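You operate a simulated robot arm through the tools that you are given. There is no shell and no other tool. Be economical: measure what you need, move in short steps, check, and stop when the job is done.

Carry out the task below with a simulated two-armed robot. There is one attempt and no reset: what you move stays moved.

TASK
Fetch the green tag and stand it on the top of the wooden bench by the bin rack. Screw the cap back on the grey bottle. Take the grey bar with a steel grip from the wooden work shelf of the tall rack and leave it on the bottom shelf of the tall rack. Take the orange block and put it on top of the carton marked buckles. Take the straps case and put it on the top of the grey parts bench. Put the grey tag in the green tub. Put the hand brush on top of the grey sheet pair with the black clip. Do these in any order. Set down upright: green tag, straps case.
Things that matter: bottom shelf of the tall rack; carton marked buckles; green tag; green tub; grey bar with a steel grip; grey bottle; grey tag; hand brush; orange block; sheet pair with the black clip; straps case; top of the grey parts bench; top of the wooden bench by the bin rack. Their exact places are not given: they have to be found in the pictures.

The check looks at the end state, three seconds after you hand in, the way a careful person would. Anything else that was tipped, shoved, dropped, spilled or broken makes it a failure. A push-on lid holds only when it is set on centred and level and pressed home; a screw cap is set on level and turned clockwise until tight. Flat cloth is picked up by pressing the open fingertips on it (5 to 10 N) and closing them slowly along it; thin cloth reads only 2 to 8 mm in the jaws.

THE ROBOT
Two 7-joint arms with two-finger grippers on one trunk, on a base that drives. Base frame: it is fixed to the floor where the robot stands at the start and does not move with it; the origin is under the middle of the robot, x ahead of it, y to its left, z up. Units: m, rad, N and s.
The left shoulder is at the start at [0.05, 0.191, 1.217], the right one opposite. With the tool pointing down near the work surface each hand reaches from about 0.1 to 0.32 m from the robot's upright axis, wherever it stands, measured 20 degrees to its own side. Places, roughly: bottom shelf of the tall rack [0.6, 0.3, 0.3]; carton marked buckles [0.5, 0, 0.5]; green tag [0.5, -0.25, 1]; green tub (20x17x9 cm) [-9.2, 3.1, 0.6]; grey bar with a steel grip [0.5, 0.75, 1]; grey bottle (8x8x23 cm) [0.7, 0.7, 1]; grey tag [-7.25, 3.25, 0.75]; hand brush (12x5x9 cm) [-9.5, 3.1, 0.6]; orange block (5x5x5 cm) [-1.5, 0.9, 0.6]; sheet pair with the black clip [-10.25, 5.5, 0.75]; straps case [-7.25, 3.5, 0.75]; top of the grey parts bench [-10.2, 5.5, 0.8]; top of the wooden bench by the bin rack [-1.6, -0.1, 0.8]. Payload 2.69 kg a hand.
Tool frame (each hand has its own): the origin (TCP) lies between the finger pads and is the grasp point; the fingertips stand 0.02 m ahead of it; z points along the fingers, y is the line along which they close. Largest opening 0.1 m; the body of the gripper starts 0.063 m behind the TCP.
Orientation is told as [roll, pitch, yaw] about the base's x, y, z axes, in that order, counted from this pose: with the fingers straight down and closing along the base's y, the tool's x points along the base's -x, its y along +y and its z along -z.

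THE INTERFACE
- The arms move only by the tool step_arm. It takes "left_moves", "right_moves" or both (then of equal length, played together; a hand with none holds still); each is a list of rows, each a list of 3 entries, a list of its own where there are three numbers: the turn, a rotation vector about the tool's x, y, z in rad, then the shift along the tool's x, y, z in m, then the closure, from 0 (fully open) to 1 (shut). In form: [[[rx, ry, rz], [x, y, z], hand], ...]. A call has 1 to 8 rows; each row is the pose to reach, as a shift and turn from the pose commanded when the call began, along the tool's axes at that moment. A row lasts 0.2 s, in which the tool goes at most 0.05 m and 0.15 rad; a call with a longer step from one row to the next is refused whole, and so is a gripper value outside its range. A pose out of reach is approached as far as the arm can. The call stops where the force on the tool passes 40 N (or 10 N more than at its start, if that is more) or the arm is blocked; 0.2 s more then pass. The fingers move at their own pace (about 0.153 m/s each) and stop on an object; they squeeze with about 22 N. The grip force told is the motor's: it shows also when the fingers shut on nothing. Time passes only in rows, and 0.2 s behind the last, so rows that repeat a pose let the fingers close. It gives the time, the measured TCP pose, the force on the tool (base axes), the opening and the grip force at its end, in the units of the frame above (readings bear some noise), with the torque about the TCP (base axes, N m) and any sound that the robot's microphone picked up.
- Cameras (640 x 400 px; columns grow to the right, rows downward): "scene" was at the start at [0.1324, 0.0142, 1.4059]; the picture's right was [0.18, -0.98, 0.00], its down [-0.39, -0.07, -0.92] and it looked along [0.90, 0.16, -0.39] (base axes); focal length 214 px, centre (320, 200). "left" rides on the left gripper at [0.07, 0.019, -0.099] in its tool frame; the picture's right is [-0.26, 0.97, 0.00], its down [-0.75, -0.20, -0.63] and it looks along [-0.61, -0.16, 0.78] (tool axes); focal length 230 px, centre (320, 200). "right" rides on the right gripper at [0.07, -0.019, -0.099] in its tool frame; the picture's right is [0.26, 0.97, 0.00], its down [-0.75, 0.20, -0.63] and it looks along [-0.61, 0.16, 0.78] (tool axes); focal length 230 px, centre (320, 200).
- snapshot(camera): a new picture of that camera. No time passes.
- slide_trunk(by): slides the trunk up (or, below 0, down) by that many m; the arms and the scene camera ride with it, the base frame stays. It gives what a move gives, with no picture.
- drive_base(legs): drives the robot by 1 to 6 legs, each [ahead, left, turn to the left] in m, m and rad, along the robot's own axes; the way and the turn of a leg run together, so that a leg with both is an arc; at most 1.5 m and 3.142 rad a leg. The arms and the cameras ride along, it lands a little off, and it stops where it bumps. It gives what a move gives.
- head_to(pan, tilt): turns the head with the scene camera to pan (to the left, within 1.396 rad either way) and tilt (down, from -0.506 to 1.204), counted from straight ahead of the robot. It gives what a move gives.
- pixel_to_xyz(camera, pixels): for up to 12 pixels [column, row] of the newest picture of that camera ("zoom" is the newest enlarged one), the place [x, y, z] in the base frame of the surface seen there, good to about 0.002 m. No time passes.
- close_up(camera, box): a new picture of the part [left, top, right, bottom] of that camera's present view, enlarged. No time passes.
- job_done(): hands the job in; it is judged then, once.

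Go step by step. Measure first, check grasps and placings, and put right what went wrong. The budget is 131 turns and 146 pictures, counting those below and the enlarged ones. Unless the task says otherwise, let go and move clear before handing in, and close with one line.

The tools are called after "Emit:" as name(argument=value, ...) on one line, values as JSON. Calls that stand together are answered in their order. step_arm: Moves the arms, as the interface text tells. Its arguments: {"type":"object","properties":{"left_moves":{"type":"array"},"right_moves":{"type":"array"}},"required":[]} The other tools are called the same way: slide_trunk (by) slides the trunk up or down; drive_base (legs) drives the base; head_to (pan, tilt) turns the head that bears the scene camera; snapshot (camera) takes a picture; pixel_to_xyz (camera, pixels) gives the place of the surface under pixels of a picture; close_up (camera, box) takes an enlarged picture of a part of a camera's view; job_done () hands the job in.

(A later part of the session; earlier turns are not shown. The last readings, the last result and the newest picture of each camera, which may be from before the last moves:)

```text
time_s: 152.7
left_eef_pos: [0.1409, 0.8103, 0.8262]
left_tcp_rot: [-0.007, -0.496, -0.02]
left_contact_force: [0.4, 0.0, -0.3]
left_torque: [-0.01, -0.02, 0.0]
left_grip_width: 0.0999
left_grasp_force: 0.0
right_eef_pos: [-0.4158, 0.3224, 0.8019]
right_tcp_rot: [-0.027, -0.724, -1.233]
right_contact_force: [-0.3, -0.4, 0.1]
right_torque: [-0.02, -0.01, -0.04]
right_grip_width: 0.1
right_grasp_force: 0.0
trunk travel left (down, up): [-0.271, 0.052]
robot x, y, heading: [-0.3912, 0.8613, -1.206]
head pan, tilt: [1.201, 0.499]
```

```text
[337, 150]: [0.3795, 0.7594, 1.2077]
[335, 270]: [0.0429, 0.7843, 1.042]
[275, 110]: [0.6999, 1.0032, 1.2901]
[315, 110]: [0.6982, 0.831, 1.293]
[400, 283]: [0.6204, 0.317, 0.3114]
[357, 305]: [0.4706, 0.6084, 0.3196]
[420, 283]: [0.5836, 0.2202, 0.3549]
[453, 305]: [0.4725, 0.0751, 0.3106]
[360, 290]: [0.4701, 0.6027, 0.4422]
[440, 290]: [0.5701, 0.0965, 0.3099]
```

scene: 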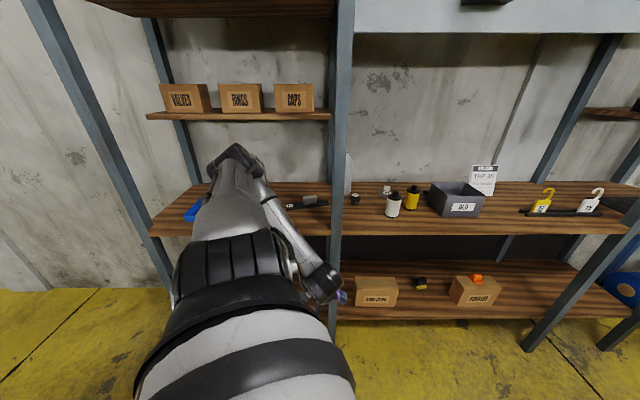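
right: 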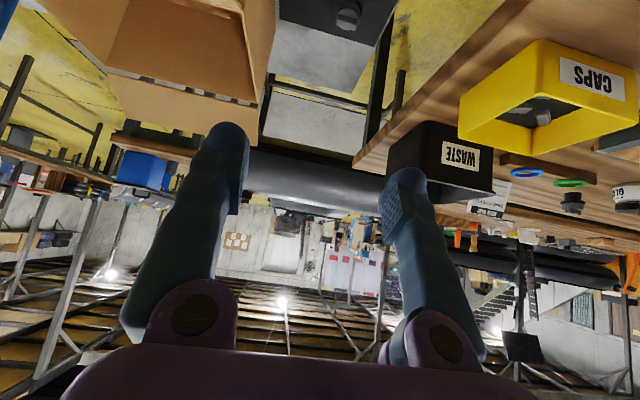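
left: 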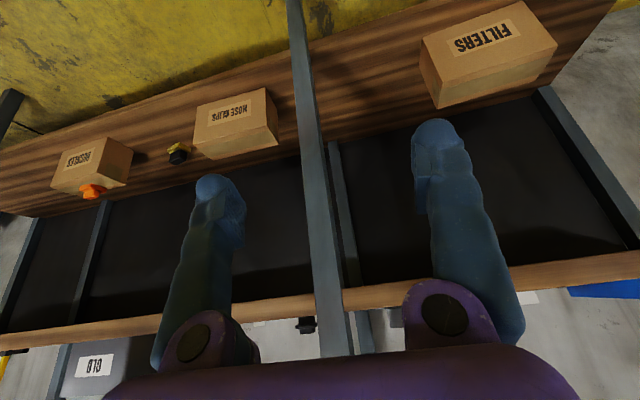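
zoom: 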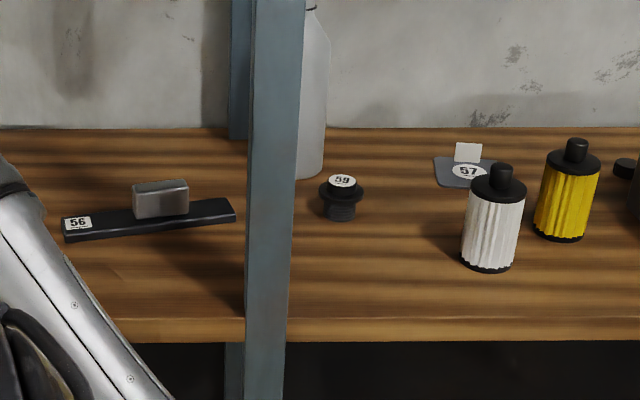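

The grip spans y≈0.83–0.886, x≈0.55, top z≈0.95; the plate top is 0.912. I'll raise the hand, turn a little so the hand aligns with the bar, and drive in left of the post.

Emit:
step_arm(left_moves=[[[0, 0, 0], [-0.02, 0, -0.036], 0], [[0, 0, 0], [-0.04, 0, -0.072], 0], [[0, 0, 0], [-0.06, 0, -0.108], 0], [[0, 0, 0], [-0.08, 0, -0.144], 0], [[0, 0, 0], [-0.1, 0, -0.18], 0]])

Emit:
drive_base(legs=[[0, 0, 0.29], [0.28, 0.16, 0]])

Emit:
snapshot(camera="left")

Emit:
snapshot(camera="scene")

```text
time_s: 153.9
left_eef_pos: [0.1779, 0.7942, 1.0321]
left_tcp_rot: [-0.005, -0.495, -0.022]
left_contact_force: [-0.3, 0.4, -0.6]
left_torque: [0.02, -0.03, -0.02]
left_grip_width: 0.1
left_grasp_force: 0.1
left hand out of reach, approached as far as the arm can: row 2, 3, 4, 5
right_eef_pos: [-0.4149, 0.3217, 0.8]
right_tcp_rot: [-0.023, -0.724, -1.234]
right_contact_force: [0.0, -0.2, 0.2]
right_torque: [0.03, -0.03, -0.02]
right_grip_width: 0.1
right_grasp_force: 0.0
trunk travel left (down, up): [-0.271, 0.052]
robot x, y, heading: [-0.3926, 0.8634, -1.212]
head pan, tilt: [1.201, 0.499]
```

```text
time_s: 157.2
left_eef_pos: [0.4716, 0.8358, 1.0299]
left_tcp_rot: [0.001, -0.49, 0.269]
left_contact_force: [2.2, 5.2, -2.4]
left_torque: [-0.42, 0.02, -0.25]
left_grip_width: 0.0999
left_grasp_force: 0.0
right_eef_pos: [0.0356, 0.2125, 0.8014]
right_tcp_rot: [-0.026, -0.721, -0.943]
right_contact_force: [-0.1, 0.1, -1.1]
right_torque: [0.04, 0.01, -0.02]
right_grip_width: 0.1002
right_grasp_force: 0.1
trunk travel left (down, up): [-0.271, 0.052]
robot x, y, heading: [-0.0942, 0.7329, -0.92]
head pan, tilt: [1.201, 0.499]
stopped in leg 2: the robot was blocked; the commanded pose is now the measured one
```

```text
70 pictures are left
```

left: 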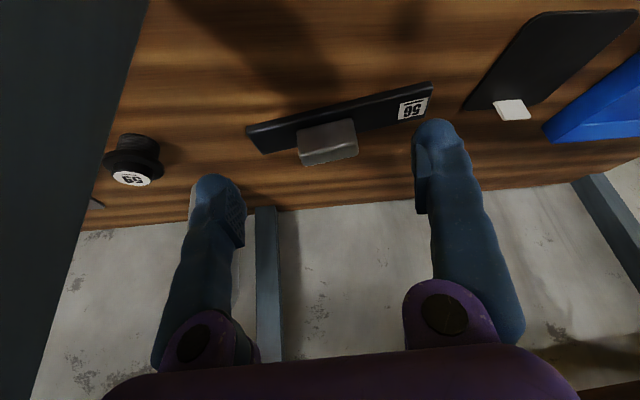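

```text
69 pictures are left
```

scene: 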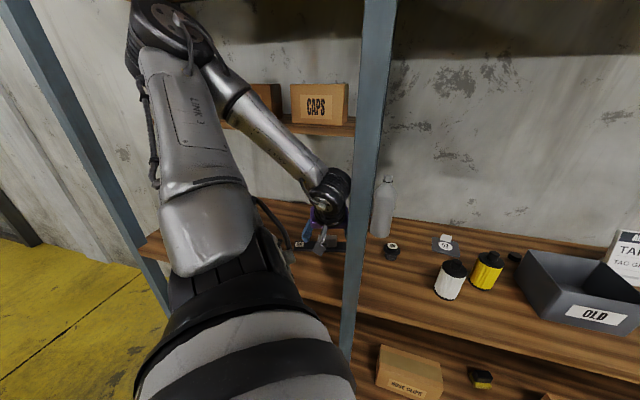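

The wrist grazes the post. I'll shift the base 4 cm left (world +y), and measure the grip in the hand picture.

Emit:
pixel_to_xyz(camera="left", pixels=[[300, 152], [357, 142], [328, 140], [298, 135], [352, 120], [328, 158], [255, 140], [430, 90], [132, 180], [140, 160]])

Emit:
drive_base(legs=[[-0.032, 0.026, 0]])

Emit:
snapshot(camera="left")

```text
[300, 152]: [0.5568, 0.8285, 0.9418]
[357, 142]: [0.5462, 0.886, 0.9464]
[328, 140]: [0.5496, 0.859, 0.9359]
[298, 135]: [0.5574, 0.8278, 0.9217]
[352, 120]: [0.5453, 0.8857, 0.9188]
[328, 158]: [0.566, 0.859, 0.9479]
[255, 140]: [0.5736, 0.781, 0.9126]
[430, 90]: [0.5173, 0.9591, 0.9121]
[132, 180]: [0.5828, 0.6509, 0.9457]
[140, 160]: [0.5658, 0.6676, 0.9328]
```

```text
time_s: 158.1
left_eef_pos: [0.4732, 0.8752, 1.03]
left_tcp_rot: [-0.002, -0.492, 0.267]
left_contact_force: [0.7, 0.0, -0.4]
left_torque: [-0.01, -0.01, -0.03]
left_grip_width: 0.1
left_grasp_force: 0.1
right_eef_pos: [0.0374, 0.2509, 0.8019]
right_tcp_rot: [-0.026, -0.723, -0.945]
right_contact_force: [0.1, -0.3, 0.1]
right_torque: [0.0, 0.02, -0.02]
right_grip_width: 0.0999
right_grasp_force: 0.2
trunk travel left (down, up): [-0.271, 0.052]
robot x, y, heading: [-0.0951, 0.7707, -0.925]
head pan, tilt: [1.201, 0.499]
```

```text
68 pictures are left
```

left: 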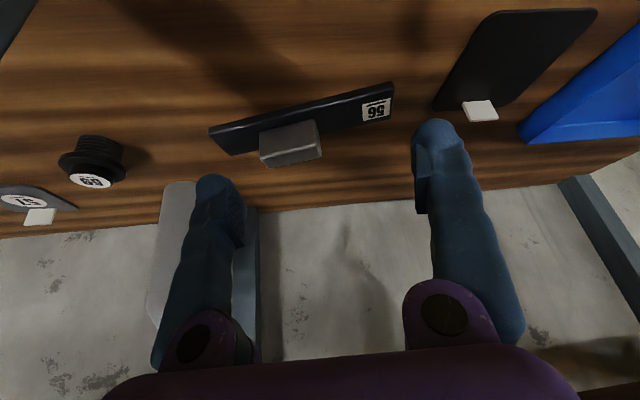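

The grip is centred at (0.562, 0.858), aligned within 0.08 rad. Moving over it and down to z=0.938.

Emit:
step_arm(left_moves=[[[0.016, 0, 0.03], [-0.024, -0.02, 0.038], 0.1], [[0.033, 0, 0.062], [-0.0487, -0.0394, 0.0772], 0.1], [[0.033, 0, 0.062], [-0.038, -0.0394, 0.098], 0.1], [[0.033, 0, 0.062], [-0.0266, -0.0394, 0.1185], 0.1], [[0.033, 0, 0.062], [-0.0266, -0.0394, 0.1185], 0.1]])

Emit:
snapshot(camera="left")

```text
refused: row 2 steps farther than a row can; nothing moved
```

```text
67 pictures are left
```

left: 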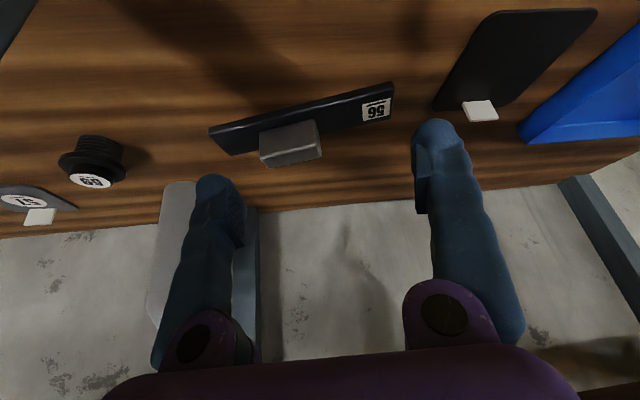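

Emit:
step_arm(left_moves=[[[0.016, 0, 0.03], [-0.017, -0.013, 0.026], 0.1], [[0.025, 0, 0.05], [-0.033, -0.026, 0.052], 0.1], [[0.033, 0, 0.062], [-0.0487, -0.0394, 0.0772], 0.1], [[0.033, 0, 0.062], [-0.038, -0.0394, 0.098], 0.1], [[0.033, 0, 0.062], [-0.0266, -0.0394, 0.1185], 0.1], [[0.033, 0, 0.062], [-0.0266, -0.0394, 0.1185], 0.1]])

Emit:
snapshot(camera="left")

```text
time_s: 159.5
left_eef_pos: [0.5586, 0.8579, 0.936]
left_tcp_rot: [-0.001, -0.494, 0.195]
left_contact_force: [-0.3, -0.2, -0.5]
left_torque: [-0.02, 0.0, 0.02]
left_grip_width: 0.0901
left_grasp_force: 0.1
right_eef_pos: [0.036, 0.252, 0.8007]
right_tcp_rot: [-0.023, -0.724, -0.945]
right_contact_force: [-0.4, -0.2, -0.7]
right_torque: [0.0, 0.03, 0.0]
right_grip_width: 0.0998
right_grasp_force: 0.1
trunk travel left (down, up): [-0.271, 0.052]
robot x, y, heading: [-0.0931, 0.7773, -0.922]
head pan, tilt: [1.201, 0.499]
```

```text
66 pictures are left
```

left: 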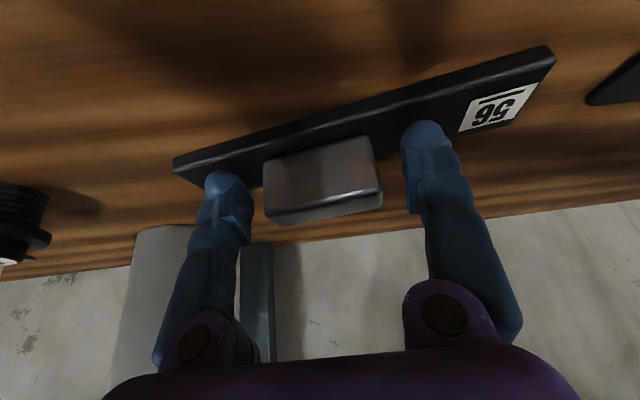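

Fingers straddle the steel grip. Closing, then lifting 6 cm to check.

Emit:
step_arm(left_moves=[[[0, 0, 0], [0, 0, 0], 0.4], [[0, 0, 0], [0, 0, 0], 0.6], [[0, 0, 0], [0, 0, 0], 0.9], [[0, 0, 0], [0, 0, 0], 0.95], [[0, 0, 0], [-0.014, 0, -0.026], 0.95], [[0, 0, 0], [-0.028, 0, -0.053], 0.95], [[0, 0, 0], [-0.047, 0, -0.088], 0.95]])

Emit:
snapshot(camera="left")

```text
time_s: 161.1
left_eef_pos: [0.5575, 0.8582, 1.0382]
left_tcp_rot: [0.0, -0.491, 0.196]
left_contact_force: [-1.1, 0.7, -1.8]
left_torque: [0.01, -0.01, 0.02]
left_grip_width: 0.0617
left_grasp_force: 22.0
right_eef_pos: [0.0361, 0.2527, 0.8008]
right_tcp_rot: [-0.026, -0.725, -0.944]
right_contact_force: [-1.1, -0.2, -0.6]
right_torque: [0.02, -0.01, 0.02]
right_grip_width: 0.1
right_grasp_force: 0.1
trunk travel left (down, up): [-0.271, 0.052]
robot x, y, heading: [-0.0933, 0.7768, -0.923]
head pan, tilt: [1.201, 0.499]
```

```text
65 pictures are left
```

left: 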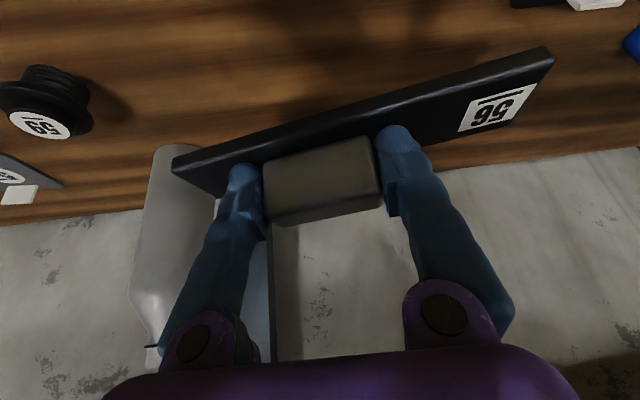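

The bar is held level (62 mm grip, bottom 36 mm below TCP). Backing out left of the post, then turning and moving in front of the free bottom-shelf gap between the buckles and hose-clip cartons.

Emit:
drive_base(legs=[[-0.036, 0.027, 0], [-0.211, -0.279, 0], [0, 0, -0.27], [0.51, -0.2, 0]])

Emit:
slide_trunk(by=-0.27)

Emit:
snapshot(camera="scene")

Emit:
snapshot(camera="left")

```text
time_s: 168.3
left_eef_pos: [0.2219, 0.1623, 1.0377]
left_tcp_rot: [0.002, -0.493, -0.082]
left_contact_force: [0.5, -0.5, -1.1]
left_torque: [-0.03, 0.05, 0.0]
left_grip_width: 0.0616
left_grasp_force: 21.8
right_eef_pos: [-0.4471, -0.277, 0.8009]
right_tcp_rot: [-0.025, -0.723, -1.223]
right_contact_force: [0.2, 0.1, 1.1]
right_torque: [0.0, 0.0, -0.06]
right_grip_width: 0.1001
right_grasp_force: 0.0
trunk travel left (down, up): [-0.271, 0.052]
robot x, y, heading: [-0.4305, 0.261, -1.2]
head pan, tilt: [1.201, 0.499]
```

```text
time_s: 171.1
left_eef_pos: [0.2217, 0.1637, 0.767]
left_tcp_rot: [0.0, -0.491, -0.082]
left_contact_force: [-0.2, 0.1, -1.1]
left_torque: [-0.01, 0.01, -0.01]
left_grip_width: 0.0616
left_grasp_force: 21.7
right_eef_pos: [-0.4465, -0.2757, 0.5308]
right_tcp_rot: [-0.024, -0.724, -1.221]
right_contact_force: [-0.3, 0.4, 0.6]
right_torque: [0.01, -0.05, -0.01]
right_grip_width: 0.0999
right_grasp_force: 0.1
trunk travel left (down, up): [-0.001, 0.322]
robot x, y, heading: [-0.4297, 0.262, -1.193]
head pan, tilt: [1.201, 0.499]
```

```text
64 pictures are left
```

scene: 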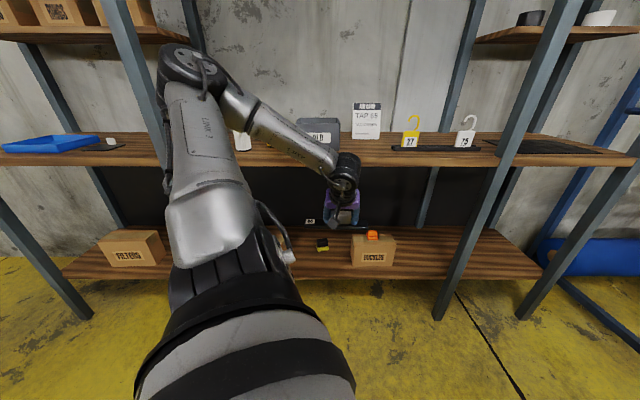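

```text
63 pictures are left
```

left: 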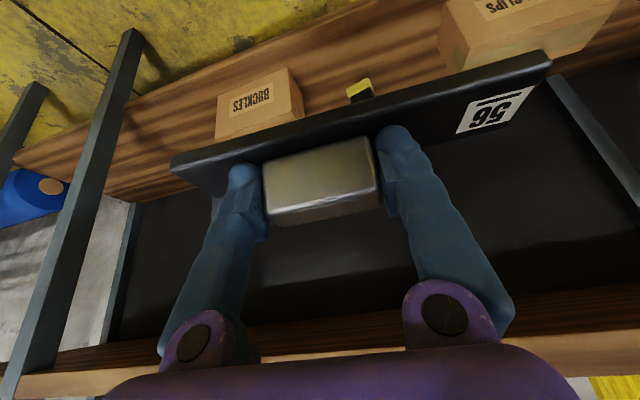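

Lowering the hand in front of the shelf to z≈0.42 before reaching in.

Emit:
step_arm(left_moves=[[[-0.01, 0, -0.02], [0.02, 0, 0.0375], 0.95], [[-0.02, 0, -0.04], [0.04, 0, 0.075], 0.95], [[-0.03, 0, -0.055], [0.06, 0, 0.1125], 0.95], [[-0.038, 0, -0.07], [0.08, 0, 0.15], 0.95], [[-0.038, 0, -0.07], [0.1, 0, 0.1875], 0.95], [[-0.038, 0, -0.07], [0.12, 0, 0.225], 0.95], [[-0.038, 0, -0.07], [0.14, 0, 0.2625], 0.95], [[-0.038, 0, -0.07], [0.16, 0, 0.3], 0.95]])

Emit:
snapshot(camera="scene")

```text
time_s: 172.9
left_eef_pos: [0.2214, 0.1637, 0.4253]
left_tcp_rot: [0.001, -0.493, -0.004]
left_contact_force: [0.2, 0.4, -1.4]
left_torque: [0.0, 0.0, 0.02]
left_grip_width: 0.0617
left_grasp_force: 22.1
right_eef_pos: [-0.4474, -0.2767, 0.5311]
right_tcp_rot: [-0.026, -0.723, -1.221]
right_contact_force: [0.1, 0.0, 0.6]
right_torque: [0.01, -0.04, -0.01]
right_grip_width: 0.1001
right_grasp_force: 0.1
trunk travel left (down, up): [-0.001, 0.322]
robot x, y, heading: [-0.4288, 0.2622, -1.199]
head pan, tilt: [1.201, 0.499]
```

```text
62 pictures are left
```

scene: 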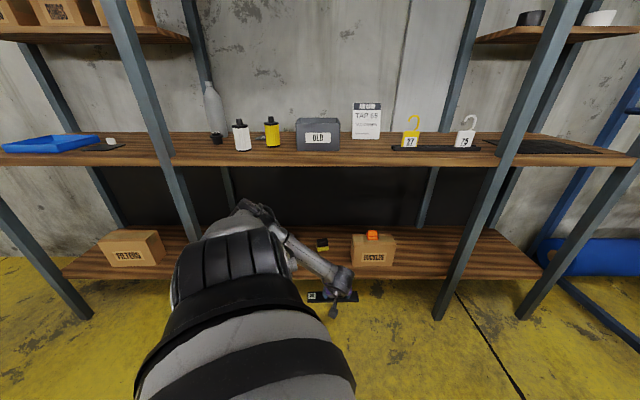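

The elbow is now below the work shelf. Driving in 15 cm and 7 cm left, with the bar 8 cm above the bottom shelf.

Emit:
drive_base(legs=[[-0.012, 0.165, 0.01]])

Emit:
step_arm(left_moves=[[[0, 0, 0], [-0.035, 0, 0.019], 0.95], [[0, 0, 0], [-0.07, 0, 0.038], 0.95], [[0, 0, 0], [-0.088, 0, 0.047], 0.95]])

Emit:
snapshot(camera="scene")

Emit:
snapshot(camera="left")

```text
time_s: 174.9
left_eef_pos: [0.3718, 0.2409, 0.4256]
left_tcp_rot: [0.001, -0.491, 0.007]
left_contact_force: [0.1, 0.8, -2.3]
left_torque: [0.0, 0.03, 0.01]
left_grip_width: 0.0614
left_grasp_force: 22.1
right_eef_pos: [-0.294, -0.2056, 0.5321]
right_tcp_rot: [-0.026, -0.723, -1.212]
right_contact_force: [-0.1, -0.6, -0.1]
right_torque: [-0.01, -0.01, -0.01]
right_grip_width: 0.0997
right_grasp_force: 0.0
trunk travel left (down, up): [-0.001, 0.322]
robot x, y, heading: [-0.278, 0.3318, -1.189]
head pan, tilt: [1.201, 0.499]
```

```text
time_s: 175.7
left_eef_pos: [0.4672, 0.243, 0.4247]
left_tcp_rot: [0.0, -0.492, 0.006]
left_contact_force: [0.3, -0.7, -1.3]
left_torque: [-0.02, -0.04, 0.04]
left_grip_width: 0.0619
left_grasp_force: 21.9
right_eef_pos: [-0.2942, -0.2064, 0.5296]
right_tcp_rot: [-0.026, -0.725, -1.211]
right_contact_force: [-0.5, 0.4, 0.2]
right_torque: [0.0, 0.02, -0.01]
right_grip_width: 0.0999
right_grasp_force: 0.3
trunk travel left (down, up): [-0.001, 0.322]
robot x, y, heading: [-0.2797, 0.3349, -1.195]
head pan, tilt: [1.201, 0.499]
```

```text
61 pictures are left
```

scene: 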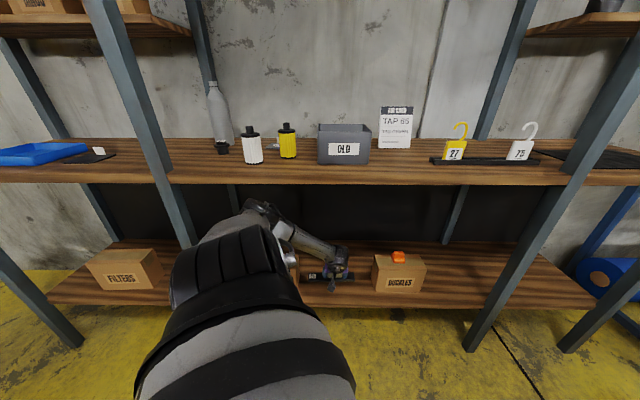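

```text
60 pictures are left
```

left: 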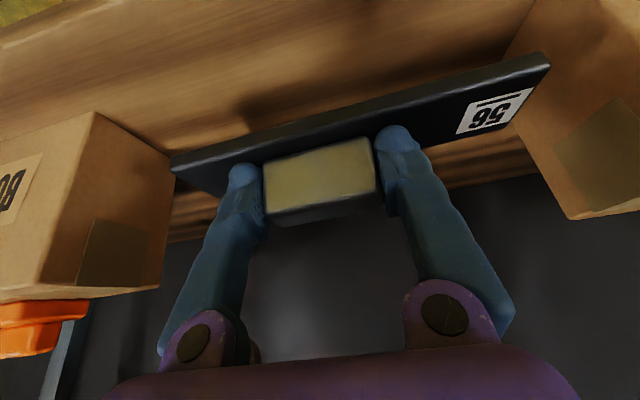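

Checking clearances between bar ends and both cartons before lowering.

Emit:
pixel_to_xyz(camera="left", pixels=[[545, 68], [180, 170], [575, 110], [560, 200], [165, 200], [170, 170], [500, 150], [340, 120], [250, 120]])

```text
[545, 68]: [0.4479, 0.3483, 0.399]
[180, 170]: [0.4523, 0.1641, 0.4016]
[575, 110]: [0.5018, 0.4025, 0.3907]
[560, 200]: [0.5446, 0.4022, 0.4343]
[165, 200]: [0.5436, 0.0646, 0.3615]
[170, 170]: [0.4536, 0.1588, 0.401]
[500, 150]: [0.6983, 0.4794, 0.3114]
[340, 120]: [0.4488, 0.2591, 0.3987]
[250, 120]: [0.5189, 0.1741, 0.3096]
```

Clear: bar y 0.16–0.35 between cartons at 0.065 and 0.402. Lowering.

Emit:
step_arm(left_moves=[[[0, 0, 0], [0.016, 0, 0.03], 0.95], [[0, 0, 0], [0.029, 0, 0.055], 0.95], [[0, 0, 0], [0.033, 0, 0.062], 0.95], [[0, 0, 0], [0.0345, 0, 0.065], 0.95], [[0, 0, 0], [0.036, 0, 0.0675], 0.95]])

Emit:
snapshot(camera="left")

Emit:
pixel_to_xyz(camera="left", pixels=[[300, 120], [400, 95], [300, 140], [400, 112], [230, 150]])

```text
time_s: 176.9
left_eef_pos: [0.4688, 0.2415, 0.3499]
left_tcp_rot: [0.0, -0.494, 0.007]
left_contact_force: [-0.1, 0.9, -1.8]
left_torque: [-0.01, 0.03, -0.03]
left_grip_width: 0.0616
left_grasp_force: 22.7
right_eef_pos: [-0.2937, -0.2051, 0.5315]
right_tcp_rot: [-0.025, -0.724, -1.213]
right_contact_force: [0.3, 0.4, 0.3]
right_torque: [0.02, -0.02, -0.01]
right_grip_width: 0.1003
right_grasp_force: 0.0
trunk travel left (down, up): [-0.001, 0.322]
robot x, y, heading: [-0.2766, 0.3301, -1.188]
head pan, tilt: [1.201, 0.499]
```

```text
59 pictures are left
```

left: 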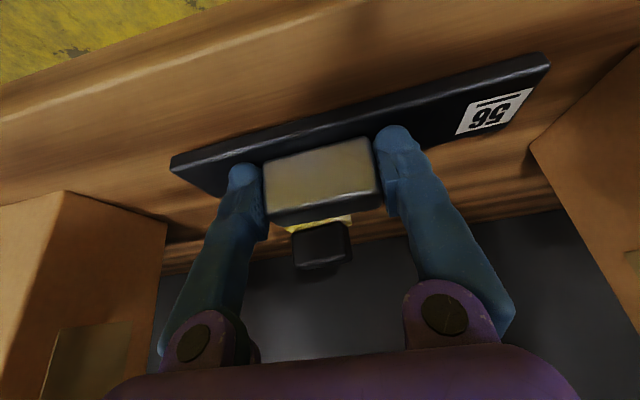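

```text
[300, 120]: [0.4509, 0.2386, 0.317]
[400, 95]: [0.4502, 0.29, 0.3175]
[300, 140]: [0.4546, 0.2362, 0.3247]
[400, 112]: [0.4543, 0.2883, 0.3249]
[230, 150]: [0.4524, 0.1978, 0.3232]
```

Bar bottom is within a few millimetres. Lowering the last bit until contact, then releasing and withdrawing.

Emit:
step_arm(left_moves=[[[0, 0, 0], [0.0014, 0, 0.0026], 0.95], [[0, 0, 0], [0.0024, 0, 0.0044], 0.95], [[0, 0, 0], [0.0024, 0, 0.0044], 0.95]])

Emit:
step_arm(left_moves=[[[0, 0, 0], [0, 0, 0], 0.5], [[0, 0, 0], [0, 0, 0], 0.2], [[0, 0, 0], [0, 0, 0], 0.1], [[0, 0, 0], [0, 0, -0.04], 0.1], [[0, 0, 0], [0, 0, -0.08], 0.1], [[0, 0, 0], [0.04, 0, -0.105], 0.1], [[0, 0, 0], [0.08, 0, -0.13], 0.1], [[0, 0, 0], [0.12, 0, -0.155], 0.1]])

Emit:
snapshot(camera="left")

```text
time_s: 177.7
left_eef_pos: [0.4691, 0.2409, 0.3459]
left_tcp_rot: [0.001, -0.495, 0.007]
left_contact_force: [-1.7, -0.4, 3.5]
left_torque: [0.54, 0.11, 0.11]
left_grip_width: 0.0617
left_grasp_force: 22.0
right_eef_pos: [-0.2931, -0.2064, 0.5308]
right_tcp_rot: [-0.023, -0.725, -1.213]
right_contact_force: [0.4, 0.4, 0.0]
right_torque: [0.01, -0.03, -0.01]
right_grip_width: 0.0996
right_grasp_force: 0.1
trunk travel left (down, up): [-0.001, 0.322]
robot x, y, heading: [-0.2786, 0.335, -1.188]
head pan, tilt: [1.201, 0.499]
```

```text
time_s: 179.5
left_eef_pos: [0.2909, 0.2367, 0.4241]
left_tcp_rot: [0.001, -0.493, 0.01]
left_contact_force: [0.8, 0.0, 0.1]
left_torque: [0.02, -0.01, 0.02]
left_grip_width: 0.0897
left_grasp_force: 0.0
right_eef_pos: [-0.2923, -0.2064, 0.5319]
right_tcp_rot: [-0.028, -0.725, -1.212]
right_contact_force: [-0.1, -0.6, -0.8]
right_torque: [0.0, -0.03, 0.01]
right_grip_width: 0.1
right_grasp_force: 0.0
trunk travel left (down, up): [-0.001, 0.322]
robot x, y, heading: [-0.2805, 0.3348, -1.189]
head pan, tilt: [1.201, 0.499]
```

```text
58 pictures are left
```

left: 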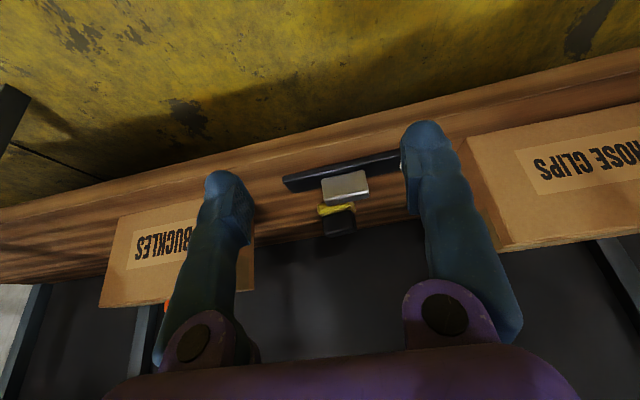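

The bar lies on the bottom shelf. For the cap I'll use the right arm in the mirrored side posture, so its elbow stays clear of the post: back off, turn to heading +1.19, raise the trunk, and swing the right arm to its side.

Emit:
drive_base(legs=[[-0.09, -0.23, 0], [0, 0, 1.2], [0, 0, 1.18]])

Emit:
slide_trunk(by=0.31)

Emit:
step_arm(right_moves=[[[0.095, 0, 0.107], [0.003, -0.033, -0.033], 0], [[0.19, 0, 0.215], [0.007, -0.066, -0.067], 0], [[0.286, 0, 0.322], [0.011, -0.1, -0.1], 0], [[0.381, 0, 0.43], [0.015, -0.133, -0.133], 0], [[0.476, 0, 0.537], [0.019, -0.166, -0.167], 0], [[0.571, 0, 0.645], [0.023, -0.2, -0.2], 0], [[0.667, 0, 0.752], [0.027, -0.233, -0.234], 0], [[0.762, 0, 0.86], [0.03, -0.266, -0.267], 0]])

Emit:
head_to(pan=-1.1, tilt=0.4)

Emit:
snapshot(camera="scene")

```text
time_s: 188.2
left_eef_pos: [-0.8838, 0.7915, 0.4238]
left_tcp_rot: [0.001, -0.494, 2.403]
left_contact_force: [0.0, -0.1, 0.1]
left_torque: [0.03, -0.04, 0.0]
left_grip_width: 0.0901
left_grasp_force: 0.0
right_eef_pos: [-0.1559, 0.7205, 0.5308]
right_tcp_rot: [-0.026, -0.724, 1.183]
right_contact_force: [0.3, 0.2, -0.8]
right_torque: [0.0, 0.02, -0.02]
right_grip_width: 0.0999
right_grasp_force: 0.2
trunk travel left (down, up): [-0.001, 0.322]
robot x, y, heading: [-0.5269, 0.3325, 1.208]
head pan, tilt: [1.201, 0.499]
```

```text
time_s: 191.2
left_eef_pos: [-0.8824, 0.7922, 0.7324]
left_tcp_rot: [0.0, -0.493, 2.403]
left_contact_force: [-0.7, -0.3, 0.1]
left_torque: [-0.03, 0.01, 0.02]
left_grip_width: 0.0902
left_grasp_force: 0.0
right_eef_pos: [-0.1539, 0.7208, 0.8415]
right_tcp_rot: [-0.026, -0.724, 1.182]
right_contact_force: [-0.3, 0.1, -0.1]
right_torque: [-0.04, 0.0, 0.02]
right_grip_width: 0.1
right_grasp_force: 0.0
trunk travel left (down, up): [-0.311, 0.012]
robot x, y, heading: [-0.529, 0.3327, 1.205]
head pan, tilt: [1.201, 0.499]
```

```text
time_s: 193.0
left_eef_pos: [-0.8837, 0.7906, 0.7338]
left_tcp_rot: [-0.001, -0.495, 2.407]
left_contact_force: [-0.7, 0.1, 0.2]
left_torque: [0.02, 0.01, -0.01]
left_grip_width: 0.09
left_grasp_force: 0.1
right_eef_pos: [0.0281, 0.4481, 1.0158]
right_tcp_rot: [-0.012, -0.742, 0.025]
right_contact_force: [0.3, 0.4, 0.0]
right_torque: [0.02, 0.01, -0.06]
right_grip_width: 0.0998
right_grasp_force: 0.1
right hand out of reach, approached as far as the arm can: row 7, 8
trunk travel left (down, up): [-0.311, 0.012]
robot x, y, heading: [-0.5299, 0.3282, 1.207]
head pan, tilt: [1.201, 0.499]
```

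```text
time_s: 195.2
left_eef_pos: [-0.8824, 0.7917, 0.7332]
left_tcp_rot: [-0.001, -0.495, 2.405]
left_contact_force: [0.4, -0.1, -0.2]
left_torque: [-0.03, 0.02, -0.02]
left_grip_width: 0.0898
left_grasp_force: 0.0
right_eef_pos: [0.0265, 0.4498, 1.015]
right_tcp_rot: [-0.015, -0.741, 0.028]
right_contact_force: [-0.1, -0.3, 0.1]
right_torque: [-0.04, -0.01, -0.01]
right_grip_width: 0.1001
right_grasp_force: 0.1
trunk travel left (down, up): [-0.311, 0.012]
robot x, y, heading: [-0.5314, 0.3344, 1.204]
head pan, tilt: [-1.1, 0.4]
```

```text
57 pictures are left
```

scene: 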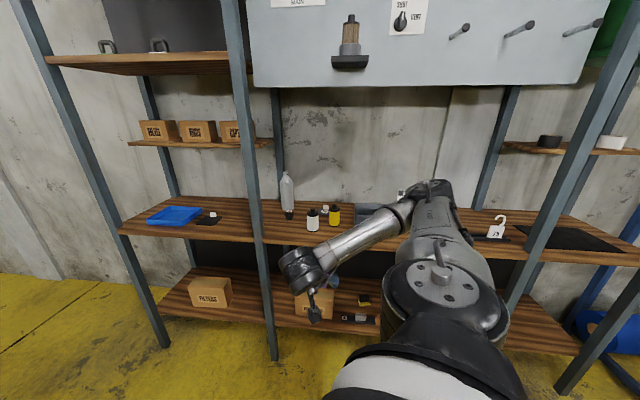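

Right hand is now in its side posture. Zooming on the cap and bottle to learn their shapes.

Emit:
close_up(camera="scene", box=[265, 160, 345, 230])

Emit:
pixel_to_xyz(camera="zoom", pixels=[[190, 95], [190, 120], [182, 265], [190, 300], [180, 282], [210, 282], [195, 200], [300, 280], [400, 260], [130, 200]])

```text
5.71 times, centred on (305, 195) of scene
```

zoom: 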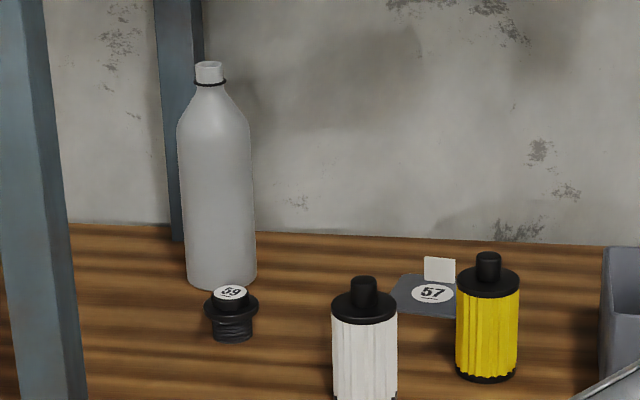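

```text
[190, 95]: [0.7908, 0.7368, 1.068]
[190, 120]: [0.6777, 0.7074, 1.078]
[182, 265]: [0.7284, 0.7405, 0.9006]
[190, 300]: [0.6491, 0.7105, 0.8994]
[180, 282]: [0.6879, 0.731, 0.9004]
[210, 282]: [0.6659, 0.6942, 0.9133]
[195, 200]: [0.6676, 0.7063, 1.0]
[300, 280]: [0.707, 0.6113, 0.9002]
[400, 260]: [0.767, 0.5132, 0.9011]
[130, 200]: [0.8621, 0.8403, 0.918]
```

The "59" piece has a flange and plug, so I want to be sure it's the bottle's cap. An earlier view showed another small black piece beside the OLD bin, so I'll look there too.

Emit:
drive_base(legs=[[0.24, -0.02, 0]])

Emit:
head_to(pan=-1.35, tilt=0.4)

Emit:
snapshot(camera="scene")

Emit:
close_up(camera="scene", box=[180, 130, 380, 255])

```text
time_s: 196.9
left_eef_pos: [-0.7793, 1.0102, 0.7343]
left_tcp_rot: [0.002, -0.492, 2.404]
left_contact_force: [0.0, 0.1, -0.3]
left_torque: [-0.03, 0.02, 0.02]
left_grip_width: 0.0901
left_grasp_force: 0.2
right_eef_pos: [0.1318, 0.6693, 1.0168]
right_tcp_rot: [-0.015, -0.742, 0.029]
right_contact_force: [-0.1, 0.3, 0.3]
right_torque: [-0.03, -0.01, 0.01]
right_grip_width: 0.0997
right_grasp_force: 0.0
trunk travel left (down, up): [-0.311, 0.012]
robot x, y, heading: [-0.4264, 0.5519, 1.21]
head pan, tilt: [-1.1, 0.4]
```

```text
time_s: 197.7
left_eef_pos: [-0.7799, 1.0094, 0.7338]
left_tcp_rot: [0.0, -0.495, 2.404]
left_contact_force: [-0.5, 0.2, 1.2]
left_torque: [0.01, -0.01, 0.02]
left_grip_width: 0.0902
left_grasp_force: 0.1
right_eef_pos: [0.1315, 0.6686, 1.0164]
right_tcp_rot: [-0.011, -0.741, 0.027]
right_contact_force: [0.6, 0.7, -0.1]
right_torque: [0.0, 0.04, 0.05]
right_grip_width: 0.1001
right_grasp_force: 0.2
trunk travel left (down, up): [-0.311, 0.012]
robot x, y, heading: [-0.4219, 0.5483, 1.211]
head pan, tilt: [-1.349, 0.4]
```

```text
55 pictures are left
```

scene: 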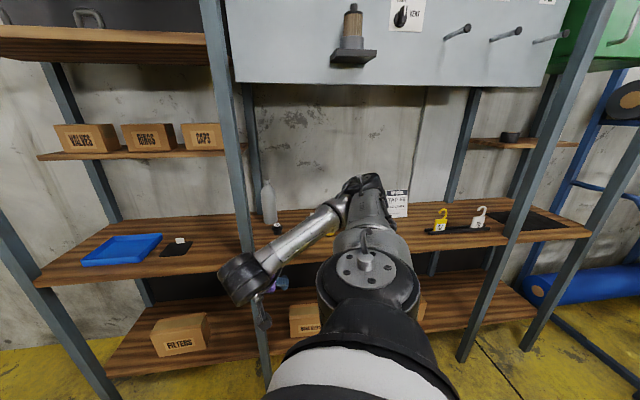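

```text
3.20 times, centred on (280, 192) of scene
```

zoom: 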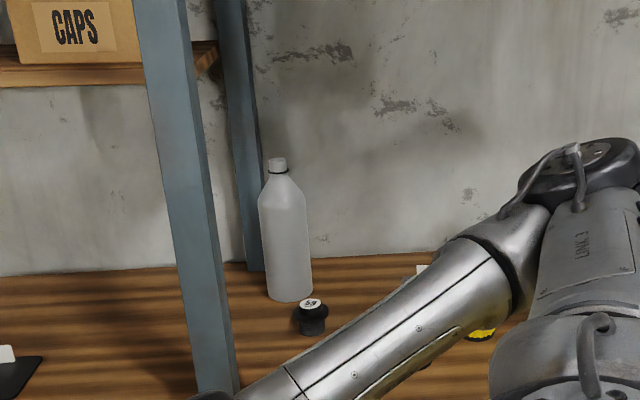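

The forearm hides the rest. I'll bring the right hand up and over the shelf at y≈0.60, pitched more downward, to see both the "59" piece and the area by the bin.

Emit:
step_arm(right_moves=[[[0, 0.12, 0], [-0.013, 0, -0.015], 0], [[0, 0.24, 0], [-0.027, 0, -0.03], 0], [[0, 0.34, 0], [-0.04, 0, -0.044], 0]])

Emit:
drive_base(legs=[[0.02, -0.26, 0]])

Emit:
snapshot(camera="right")

Emit:
close_up(camera="right", box=[320, 20, 640, 220])

```text
time_s: 198.5
left_eef_pos: [-0.7793, 1.0105, 0.7338]
left_tcp_rot: [-0.001, -0.494, 2.405]
left_contact_force: [0.1, -1.0, 1.1]
left_torque: [0.01, 0.01, -0.05]
left_grip_width: 0.0899
left_grasp_force: 0.0
right_eef_pos: [0.1309, 0.6678, 1.0761]
right_tcp_rot: [-0.012, -0.4, 0.023]
right_contact_force: [0.6, -0.3, 0.5]
right_torque: [0.04, 0.03, -0.01]
right_grip_width: 0.1002
right_grasp_force: 0.1
trunk travel left (down, up): [-0.311, 0.012]
robot x, y, heading: [-0.4214, 0.549, 1.213]
head pan, tilt: [-1.349, 0.4]
```

```text
time_s: 201.4
left_eef_pos: [-0.5275, 0.9364, 0.7337]
left_tcp_rot: [0.001, -0.495, 2.406]
left_contact_force: [0.5, 0.3, -0.3]
left_torque: [0.03, -0.01, 0.03]
left_grip_width: 0.0901
left_grasp_force: 0.1
right_eef_pos: [0.3838, 0.5939, 1.0762]
right_tcp_rot: [-0.012, -0.4, 0.022]
right_contact_force: [-0.3, -0.2, 0.2]
right_torque: [-0.02, 0.04, 0.0]
right_grip_width: 0.1
right_grasp_force: 0.1
trunk travel left (down, up): [-0.311, 0.012]
robot x, y, heading: [-0.1718, 0.4783, 1.21]
head pan, tilt: [-1.349, 0.4]
```

```text
53 pictures are left
```

right: 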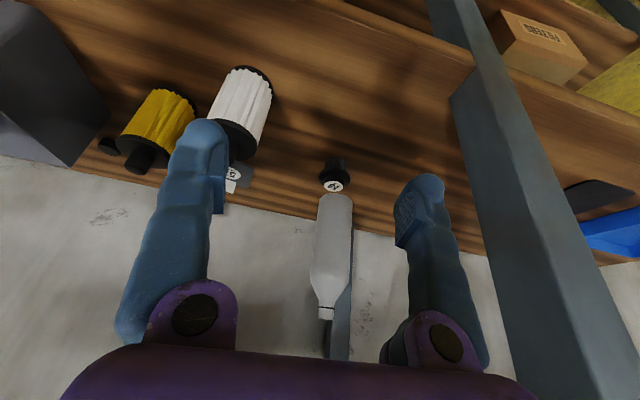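

```text
2.00 times, centred on (480, 120) of right
```

zoom: 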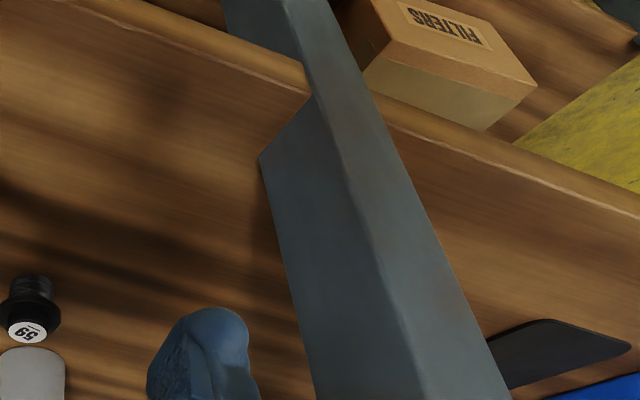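

Emit:
close_up(camera="right", box=[60, 90, 260, 215])

Emit:
close_up(camera="right", box=[280, 140, 400, 340])

Emit:
pixel_to_xyz(camera="right", pixels=[[108, 145], [103, 150], [335, 187], [348, 178], [325, 172], [335, 163], [325, 290], [327, 318], [320, 200], [333, 260]])

```text
3.20 times, centred on (160, 152) of right
```

zoom: 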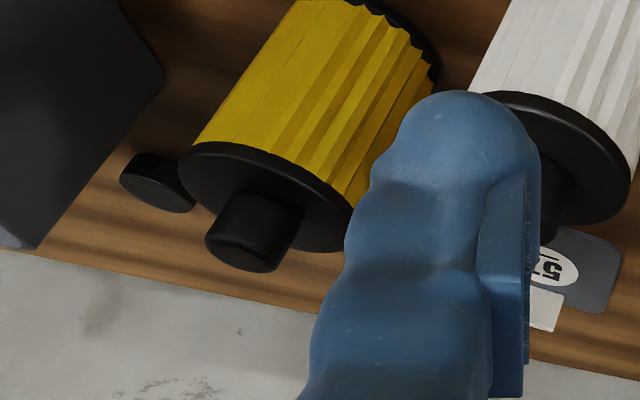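

```text
2.00 times, centred on (340, 240) of right
```

zoom: 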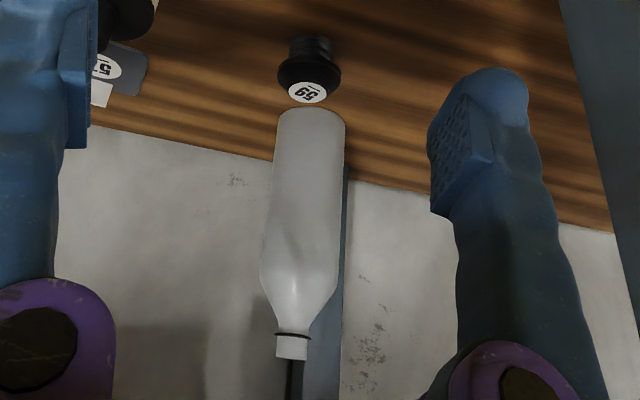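

```text
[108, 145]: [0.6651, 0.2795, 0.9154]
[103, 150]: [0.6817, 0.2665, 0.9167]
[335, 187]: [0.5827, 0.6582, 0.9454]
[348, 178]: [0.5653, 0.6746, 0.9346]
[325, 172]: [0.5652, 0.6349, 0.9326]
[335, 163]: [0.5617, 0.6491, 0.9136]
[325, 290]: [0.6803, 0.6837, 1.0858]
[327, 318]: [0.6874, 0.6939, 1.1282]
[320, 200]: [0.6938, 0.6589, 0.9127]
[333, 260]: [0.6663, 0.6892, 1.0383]
```

The plain black disc at (0.67, 0.27), between the bin and the yellow filter, looks like the bottle's screw cap; "59" is a threaded plug like the other numbered parts. I'll check the overhead panel's position, then bring the right hand there.

Emit:
pixel_to_xyz(camera="scene", pixels=[[400, 80], [260, 75], [540, 60], [395, 200], [440, 220]])

Emit:
drive_base(legs=[[-0.244, -0.22, 0]])

Emit:
snapshot(camera="right")

```text
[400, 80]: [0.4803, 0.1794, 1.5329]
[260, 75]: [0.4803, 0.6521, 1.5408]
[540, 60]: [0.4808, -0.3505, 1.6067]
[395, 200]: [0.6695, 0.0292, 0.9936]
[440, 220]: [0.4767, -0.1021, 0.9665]
```

```text
time_s: 204.0
left_eef_pos: [-0.3998, 0.6384, 0.7339]
left_tcp_rot: [-0.001, -0.495, 2.39]
left_contact_force: [0.1, 0.3, 0.1]
left_torque: [0.0, -0.01, -0.02]
left_grip_width: 0.09
left_grasp_force: 0.0
right_eef_pos: [0.5074, 0.2817, 1.0761]
right_tcp_rot: [-0.01, -0.4, 0.008]
right_contact_force: [0.3, 0.7, -0.5]
right_torque: [-0.01, -0.04, 0.01]
right_grip_width: 0.0996
right_grasp_force: 0.0
trunk travel left (down, up): [-0.311, 0.012]
robot x, y, heading: [-0.0499, 0.1748, 1.193]
head pan, tilt: [-1.349, 0.4]
```

```text
49 pictures are left
```

right: 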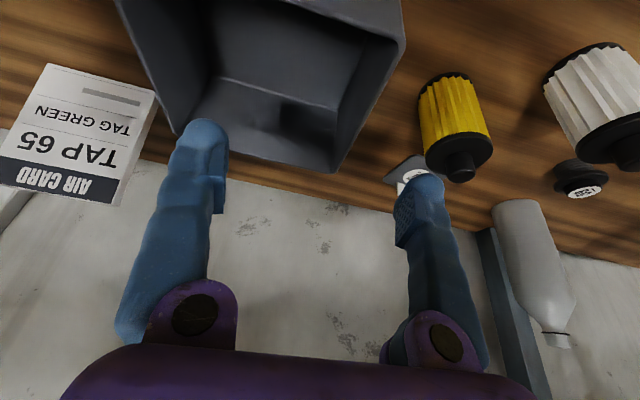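

The disc isn't visible from here, perhaps hidden by the bin's wall. Measuring bin corners to understand.

Emit:
pixel_to_xyz(camera="right", pixels=[[400, 40], [337, 165], [178, 128], [300, 115], [290, 140], [365, 110], [455, 160], [455, 85], [380, 150], [405, 175], [340, 185], [555, 335]])

Emit:
close_up(camera="right", box=[220, 60, 480, 220])

```text
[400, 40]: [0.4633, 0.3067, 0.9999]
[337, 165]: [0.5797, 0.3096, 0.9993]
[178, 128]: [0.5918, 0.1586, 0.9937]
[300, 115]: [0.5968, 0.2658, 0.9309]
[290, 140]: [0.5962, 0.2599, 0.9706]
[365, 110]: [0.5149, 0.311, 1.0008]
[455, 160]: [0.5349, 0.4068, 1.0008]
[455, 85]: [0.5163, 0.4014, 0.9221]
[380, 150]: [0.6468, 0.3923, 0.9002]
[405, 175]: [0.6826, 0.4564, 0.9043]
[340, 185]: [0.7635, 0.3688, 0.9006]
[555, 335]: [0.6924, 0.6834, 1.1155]
```

```text
2.46 times, centred on (350, 140) of right
```

zoom: 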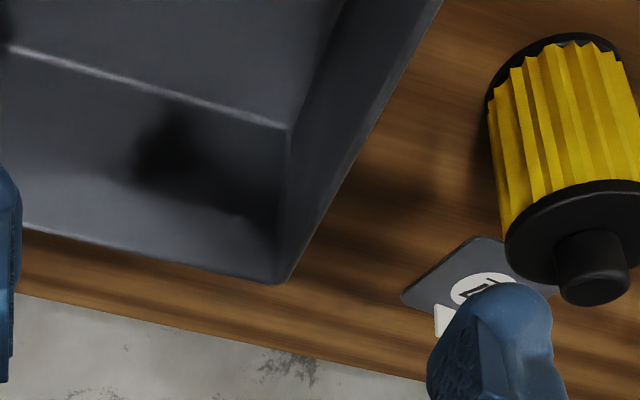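

The disc lies about 7 cm behind the bin's back wall (x=0.596, top 1.0). I'll move the hand over the bin's rear edge, vertical, to see it and check that vertical reach is possible.

Emit:
step_arm(right_moves=[[[0, 0.1, 0], [-0.03, 0.0, 0.0], 0], [[0, 0.2, 0], [-0.061, 0.0, 0.006], 0], [[0, 0.3, 0], [-0.092, 0.0, 0.012], 0], [[0, 0.4, 0], [-0.122, 0.0, 0.019], 0]])

Emit:
snapshot(camera="right")

```text
time_s: 205.0
left_eef_pos: [-0.3993, 0.6392, 0.7346]
left_tcp_rot: [0.002, -0.495, 2.389]
left_contact_force: [0.6, 0.1, 0.1]
left_torque: [0.03, 0.02, 0.04]
left_grip_width: 0.0899
left_grasp_force: 0.0
right_eef_pos: [0.627, 0.283, 1.1047]
right_tcp_rot: [-0.009, 0.0, 0.005]
right_contact_force: [-0.1, 0.5, 0.4]
right_torque: [0.02, 0.03, -0.02]
right_grip_width: 0.0999
right_grasp_force: 0.0
trunk travel left (down, up): [-0.311, 0.012]
robot x, y, heading: [-0.0489, 0.177, 1.194]
head pan, tilt: [-1.349, 0.4]
```

```text
47 pictures are left
```

right: 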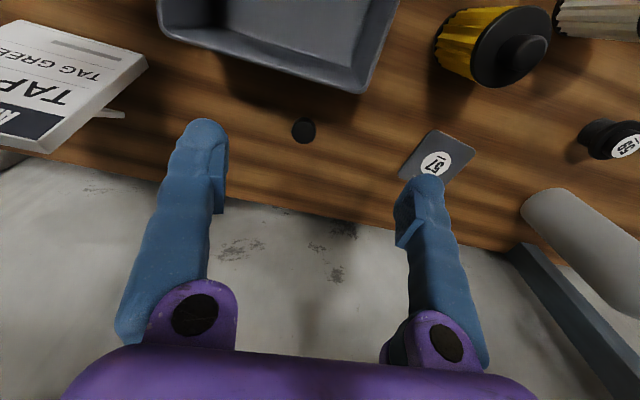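

Vertical reach works, and the black cap is plain at (303,131). Measuring it and the bottle neck.

Emit:
close_up(camera="right", box=[260, 90, 350, 165])

Emit:
pixel_to_xyz(camera="right", pixels=[[303, 130], [293, 131], [314, 130], [303, 121], [303, 142], [300, 90], [240, 75], [365, 85], [330, 120]])

```text
5.33 times, centred on (305, 128) of right
```

zoom: 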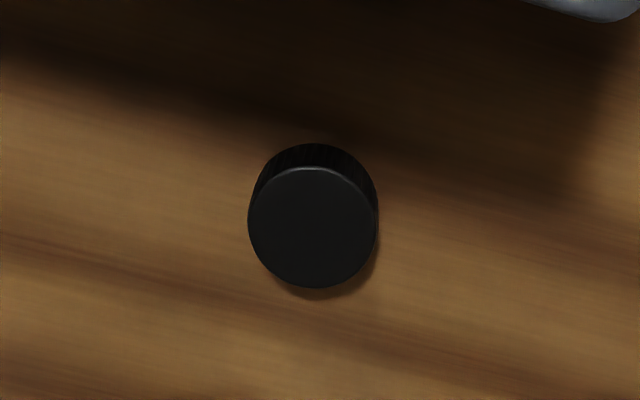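

```text
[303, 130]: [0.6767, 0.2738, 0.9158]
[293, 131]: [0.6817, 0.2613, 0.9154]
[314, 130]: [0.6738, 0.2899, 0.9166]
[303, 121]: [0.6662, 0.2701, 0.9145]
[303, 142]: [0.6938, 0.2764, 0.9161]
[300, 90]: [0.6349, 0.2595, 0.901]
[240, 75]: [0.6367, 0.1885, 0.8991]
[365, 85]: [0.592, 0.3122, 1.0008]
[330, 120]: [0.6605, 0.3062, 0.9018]
```

The cap is a ribbed disc, 31 mm across, centred at (0.680, 0.274), top z 0.916. Descending vertically with a slight back-tilt so the camera clears the bin.

Emit:
step_arm(right_moves=[[[0, 0.04, 0], [-0.027, -0.005, 0.02], 0.4], [[0, 0.08, 0], [-0.054, -0.009, 0.05], 0.4], [[0, 0.08, 0], [-0.054, -0.009, 0.09], 0.4], [[0, 0.08, 0], [-0.054, -0.009, 0.13], 0.4], [[0, 0.08, 0], [-0.054, -0.009, 0.165], 0.4], [[0, 0.08, 0], [-0.054, -0.009, 0.1805], 0.4], [[0, 0.08, 0], [-0.054, -0.009, 0.1805], 0.4]])

Emit:
snapshot(camera="right")

```text
time_s: 206.6
left_eef_pos: [-0.3994, 0.6378, 0.7342]
left_tcp_rot: [0.0, -0.493, 2.39]
left_contact_force: [0.6, 1.2, 0.5]
left_torque: [-0.03, -0.03, 0.03]
left_grip_width: 0.0899
left_grasp_force: 0.1
right_eef_pos: [0.6777, 0.2746, 0.9244]
right_tcp_rot: [-0.011, 0.077, 0.005]
right_contact_force: [-0.3, 0.4, 0.3]
right_torque: [0.05, 0.01, -0.02]
right_grip_width: 0.06
right_grasp_force: 0.1
trunk travel left (down, up): [-0.311, 0.012]
robot x, y, heading: [-0.0532, 0.1773, 1.195]
head pan, tilt: [-1.349, 0.4]
```

```text
45 pictures are left
```

right: 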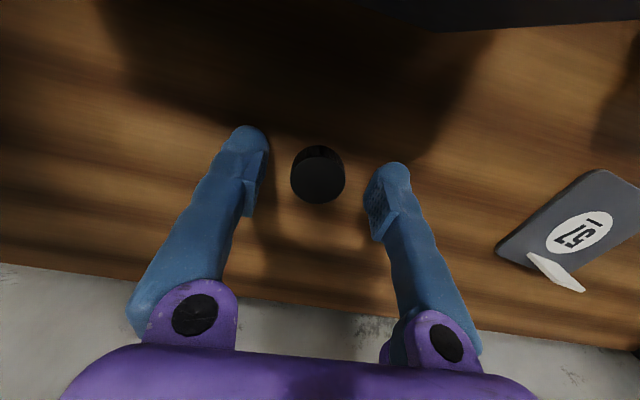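

Centred. Closing on the cap and lifting.

Emit:
step_arm(right_moves=[[[0, 0, 0], [0, 0, 0], 0.7], [[0, 0, 0], [0, 0, 0], 0.9], [[0, 0, 0], [0, 0, 0], 1.0], [[0, 0, 0], [0, 0, -0.03], 1.0], [[0, 0, 0], [0, 0, -0.08], 1.0], [[0, 0, 0], [0, 0, -0.13], 1.0], [[0, 0, 0], [0, 0, -0.18], 1.0], [[0, 0, 0], [0, 0, -0.225], 1.0]])

Emit:
snapshot(camera="right")

```text
time_s: 208.4
left_eef_pos: [-0.4004, 0.6386, 0.7335]
left_tcp_rot: [-0.002, -0.492, 2.39]
left_contact_force: [-0.5, 0.7, 0.8]
left_torque: [-0.02, 0.0, -0.02]
left_grip_width: 0.0896
left_grasp_force: 0.1
right_eef_pos: [0.6997, 0.2721, 1.1498]
right_tcp_rot: [-0.009, 0.08, 0.004]
right_contact_force: [-0.2, 0.4, 0.3]
right_torque: [-0.01, -0.01, -0.02]
right_grip_width: 0.0286
right_grasp_force: 22.1
trunk travel left (down, up): [-0.311, 0.012]
robot x, y, heading: [-0.0514, 0.177, 1.191]
head pan, tilt: [-1.349, 0.4]
```

```text
44 pictures are left
```

right: 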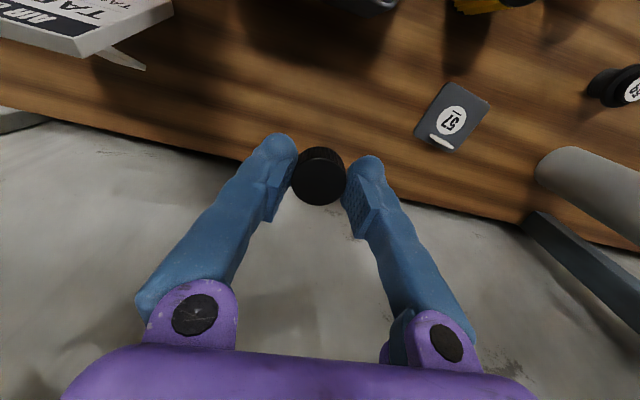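

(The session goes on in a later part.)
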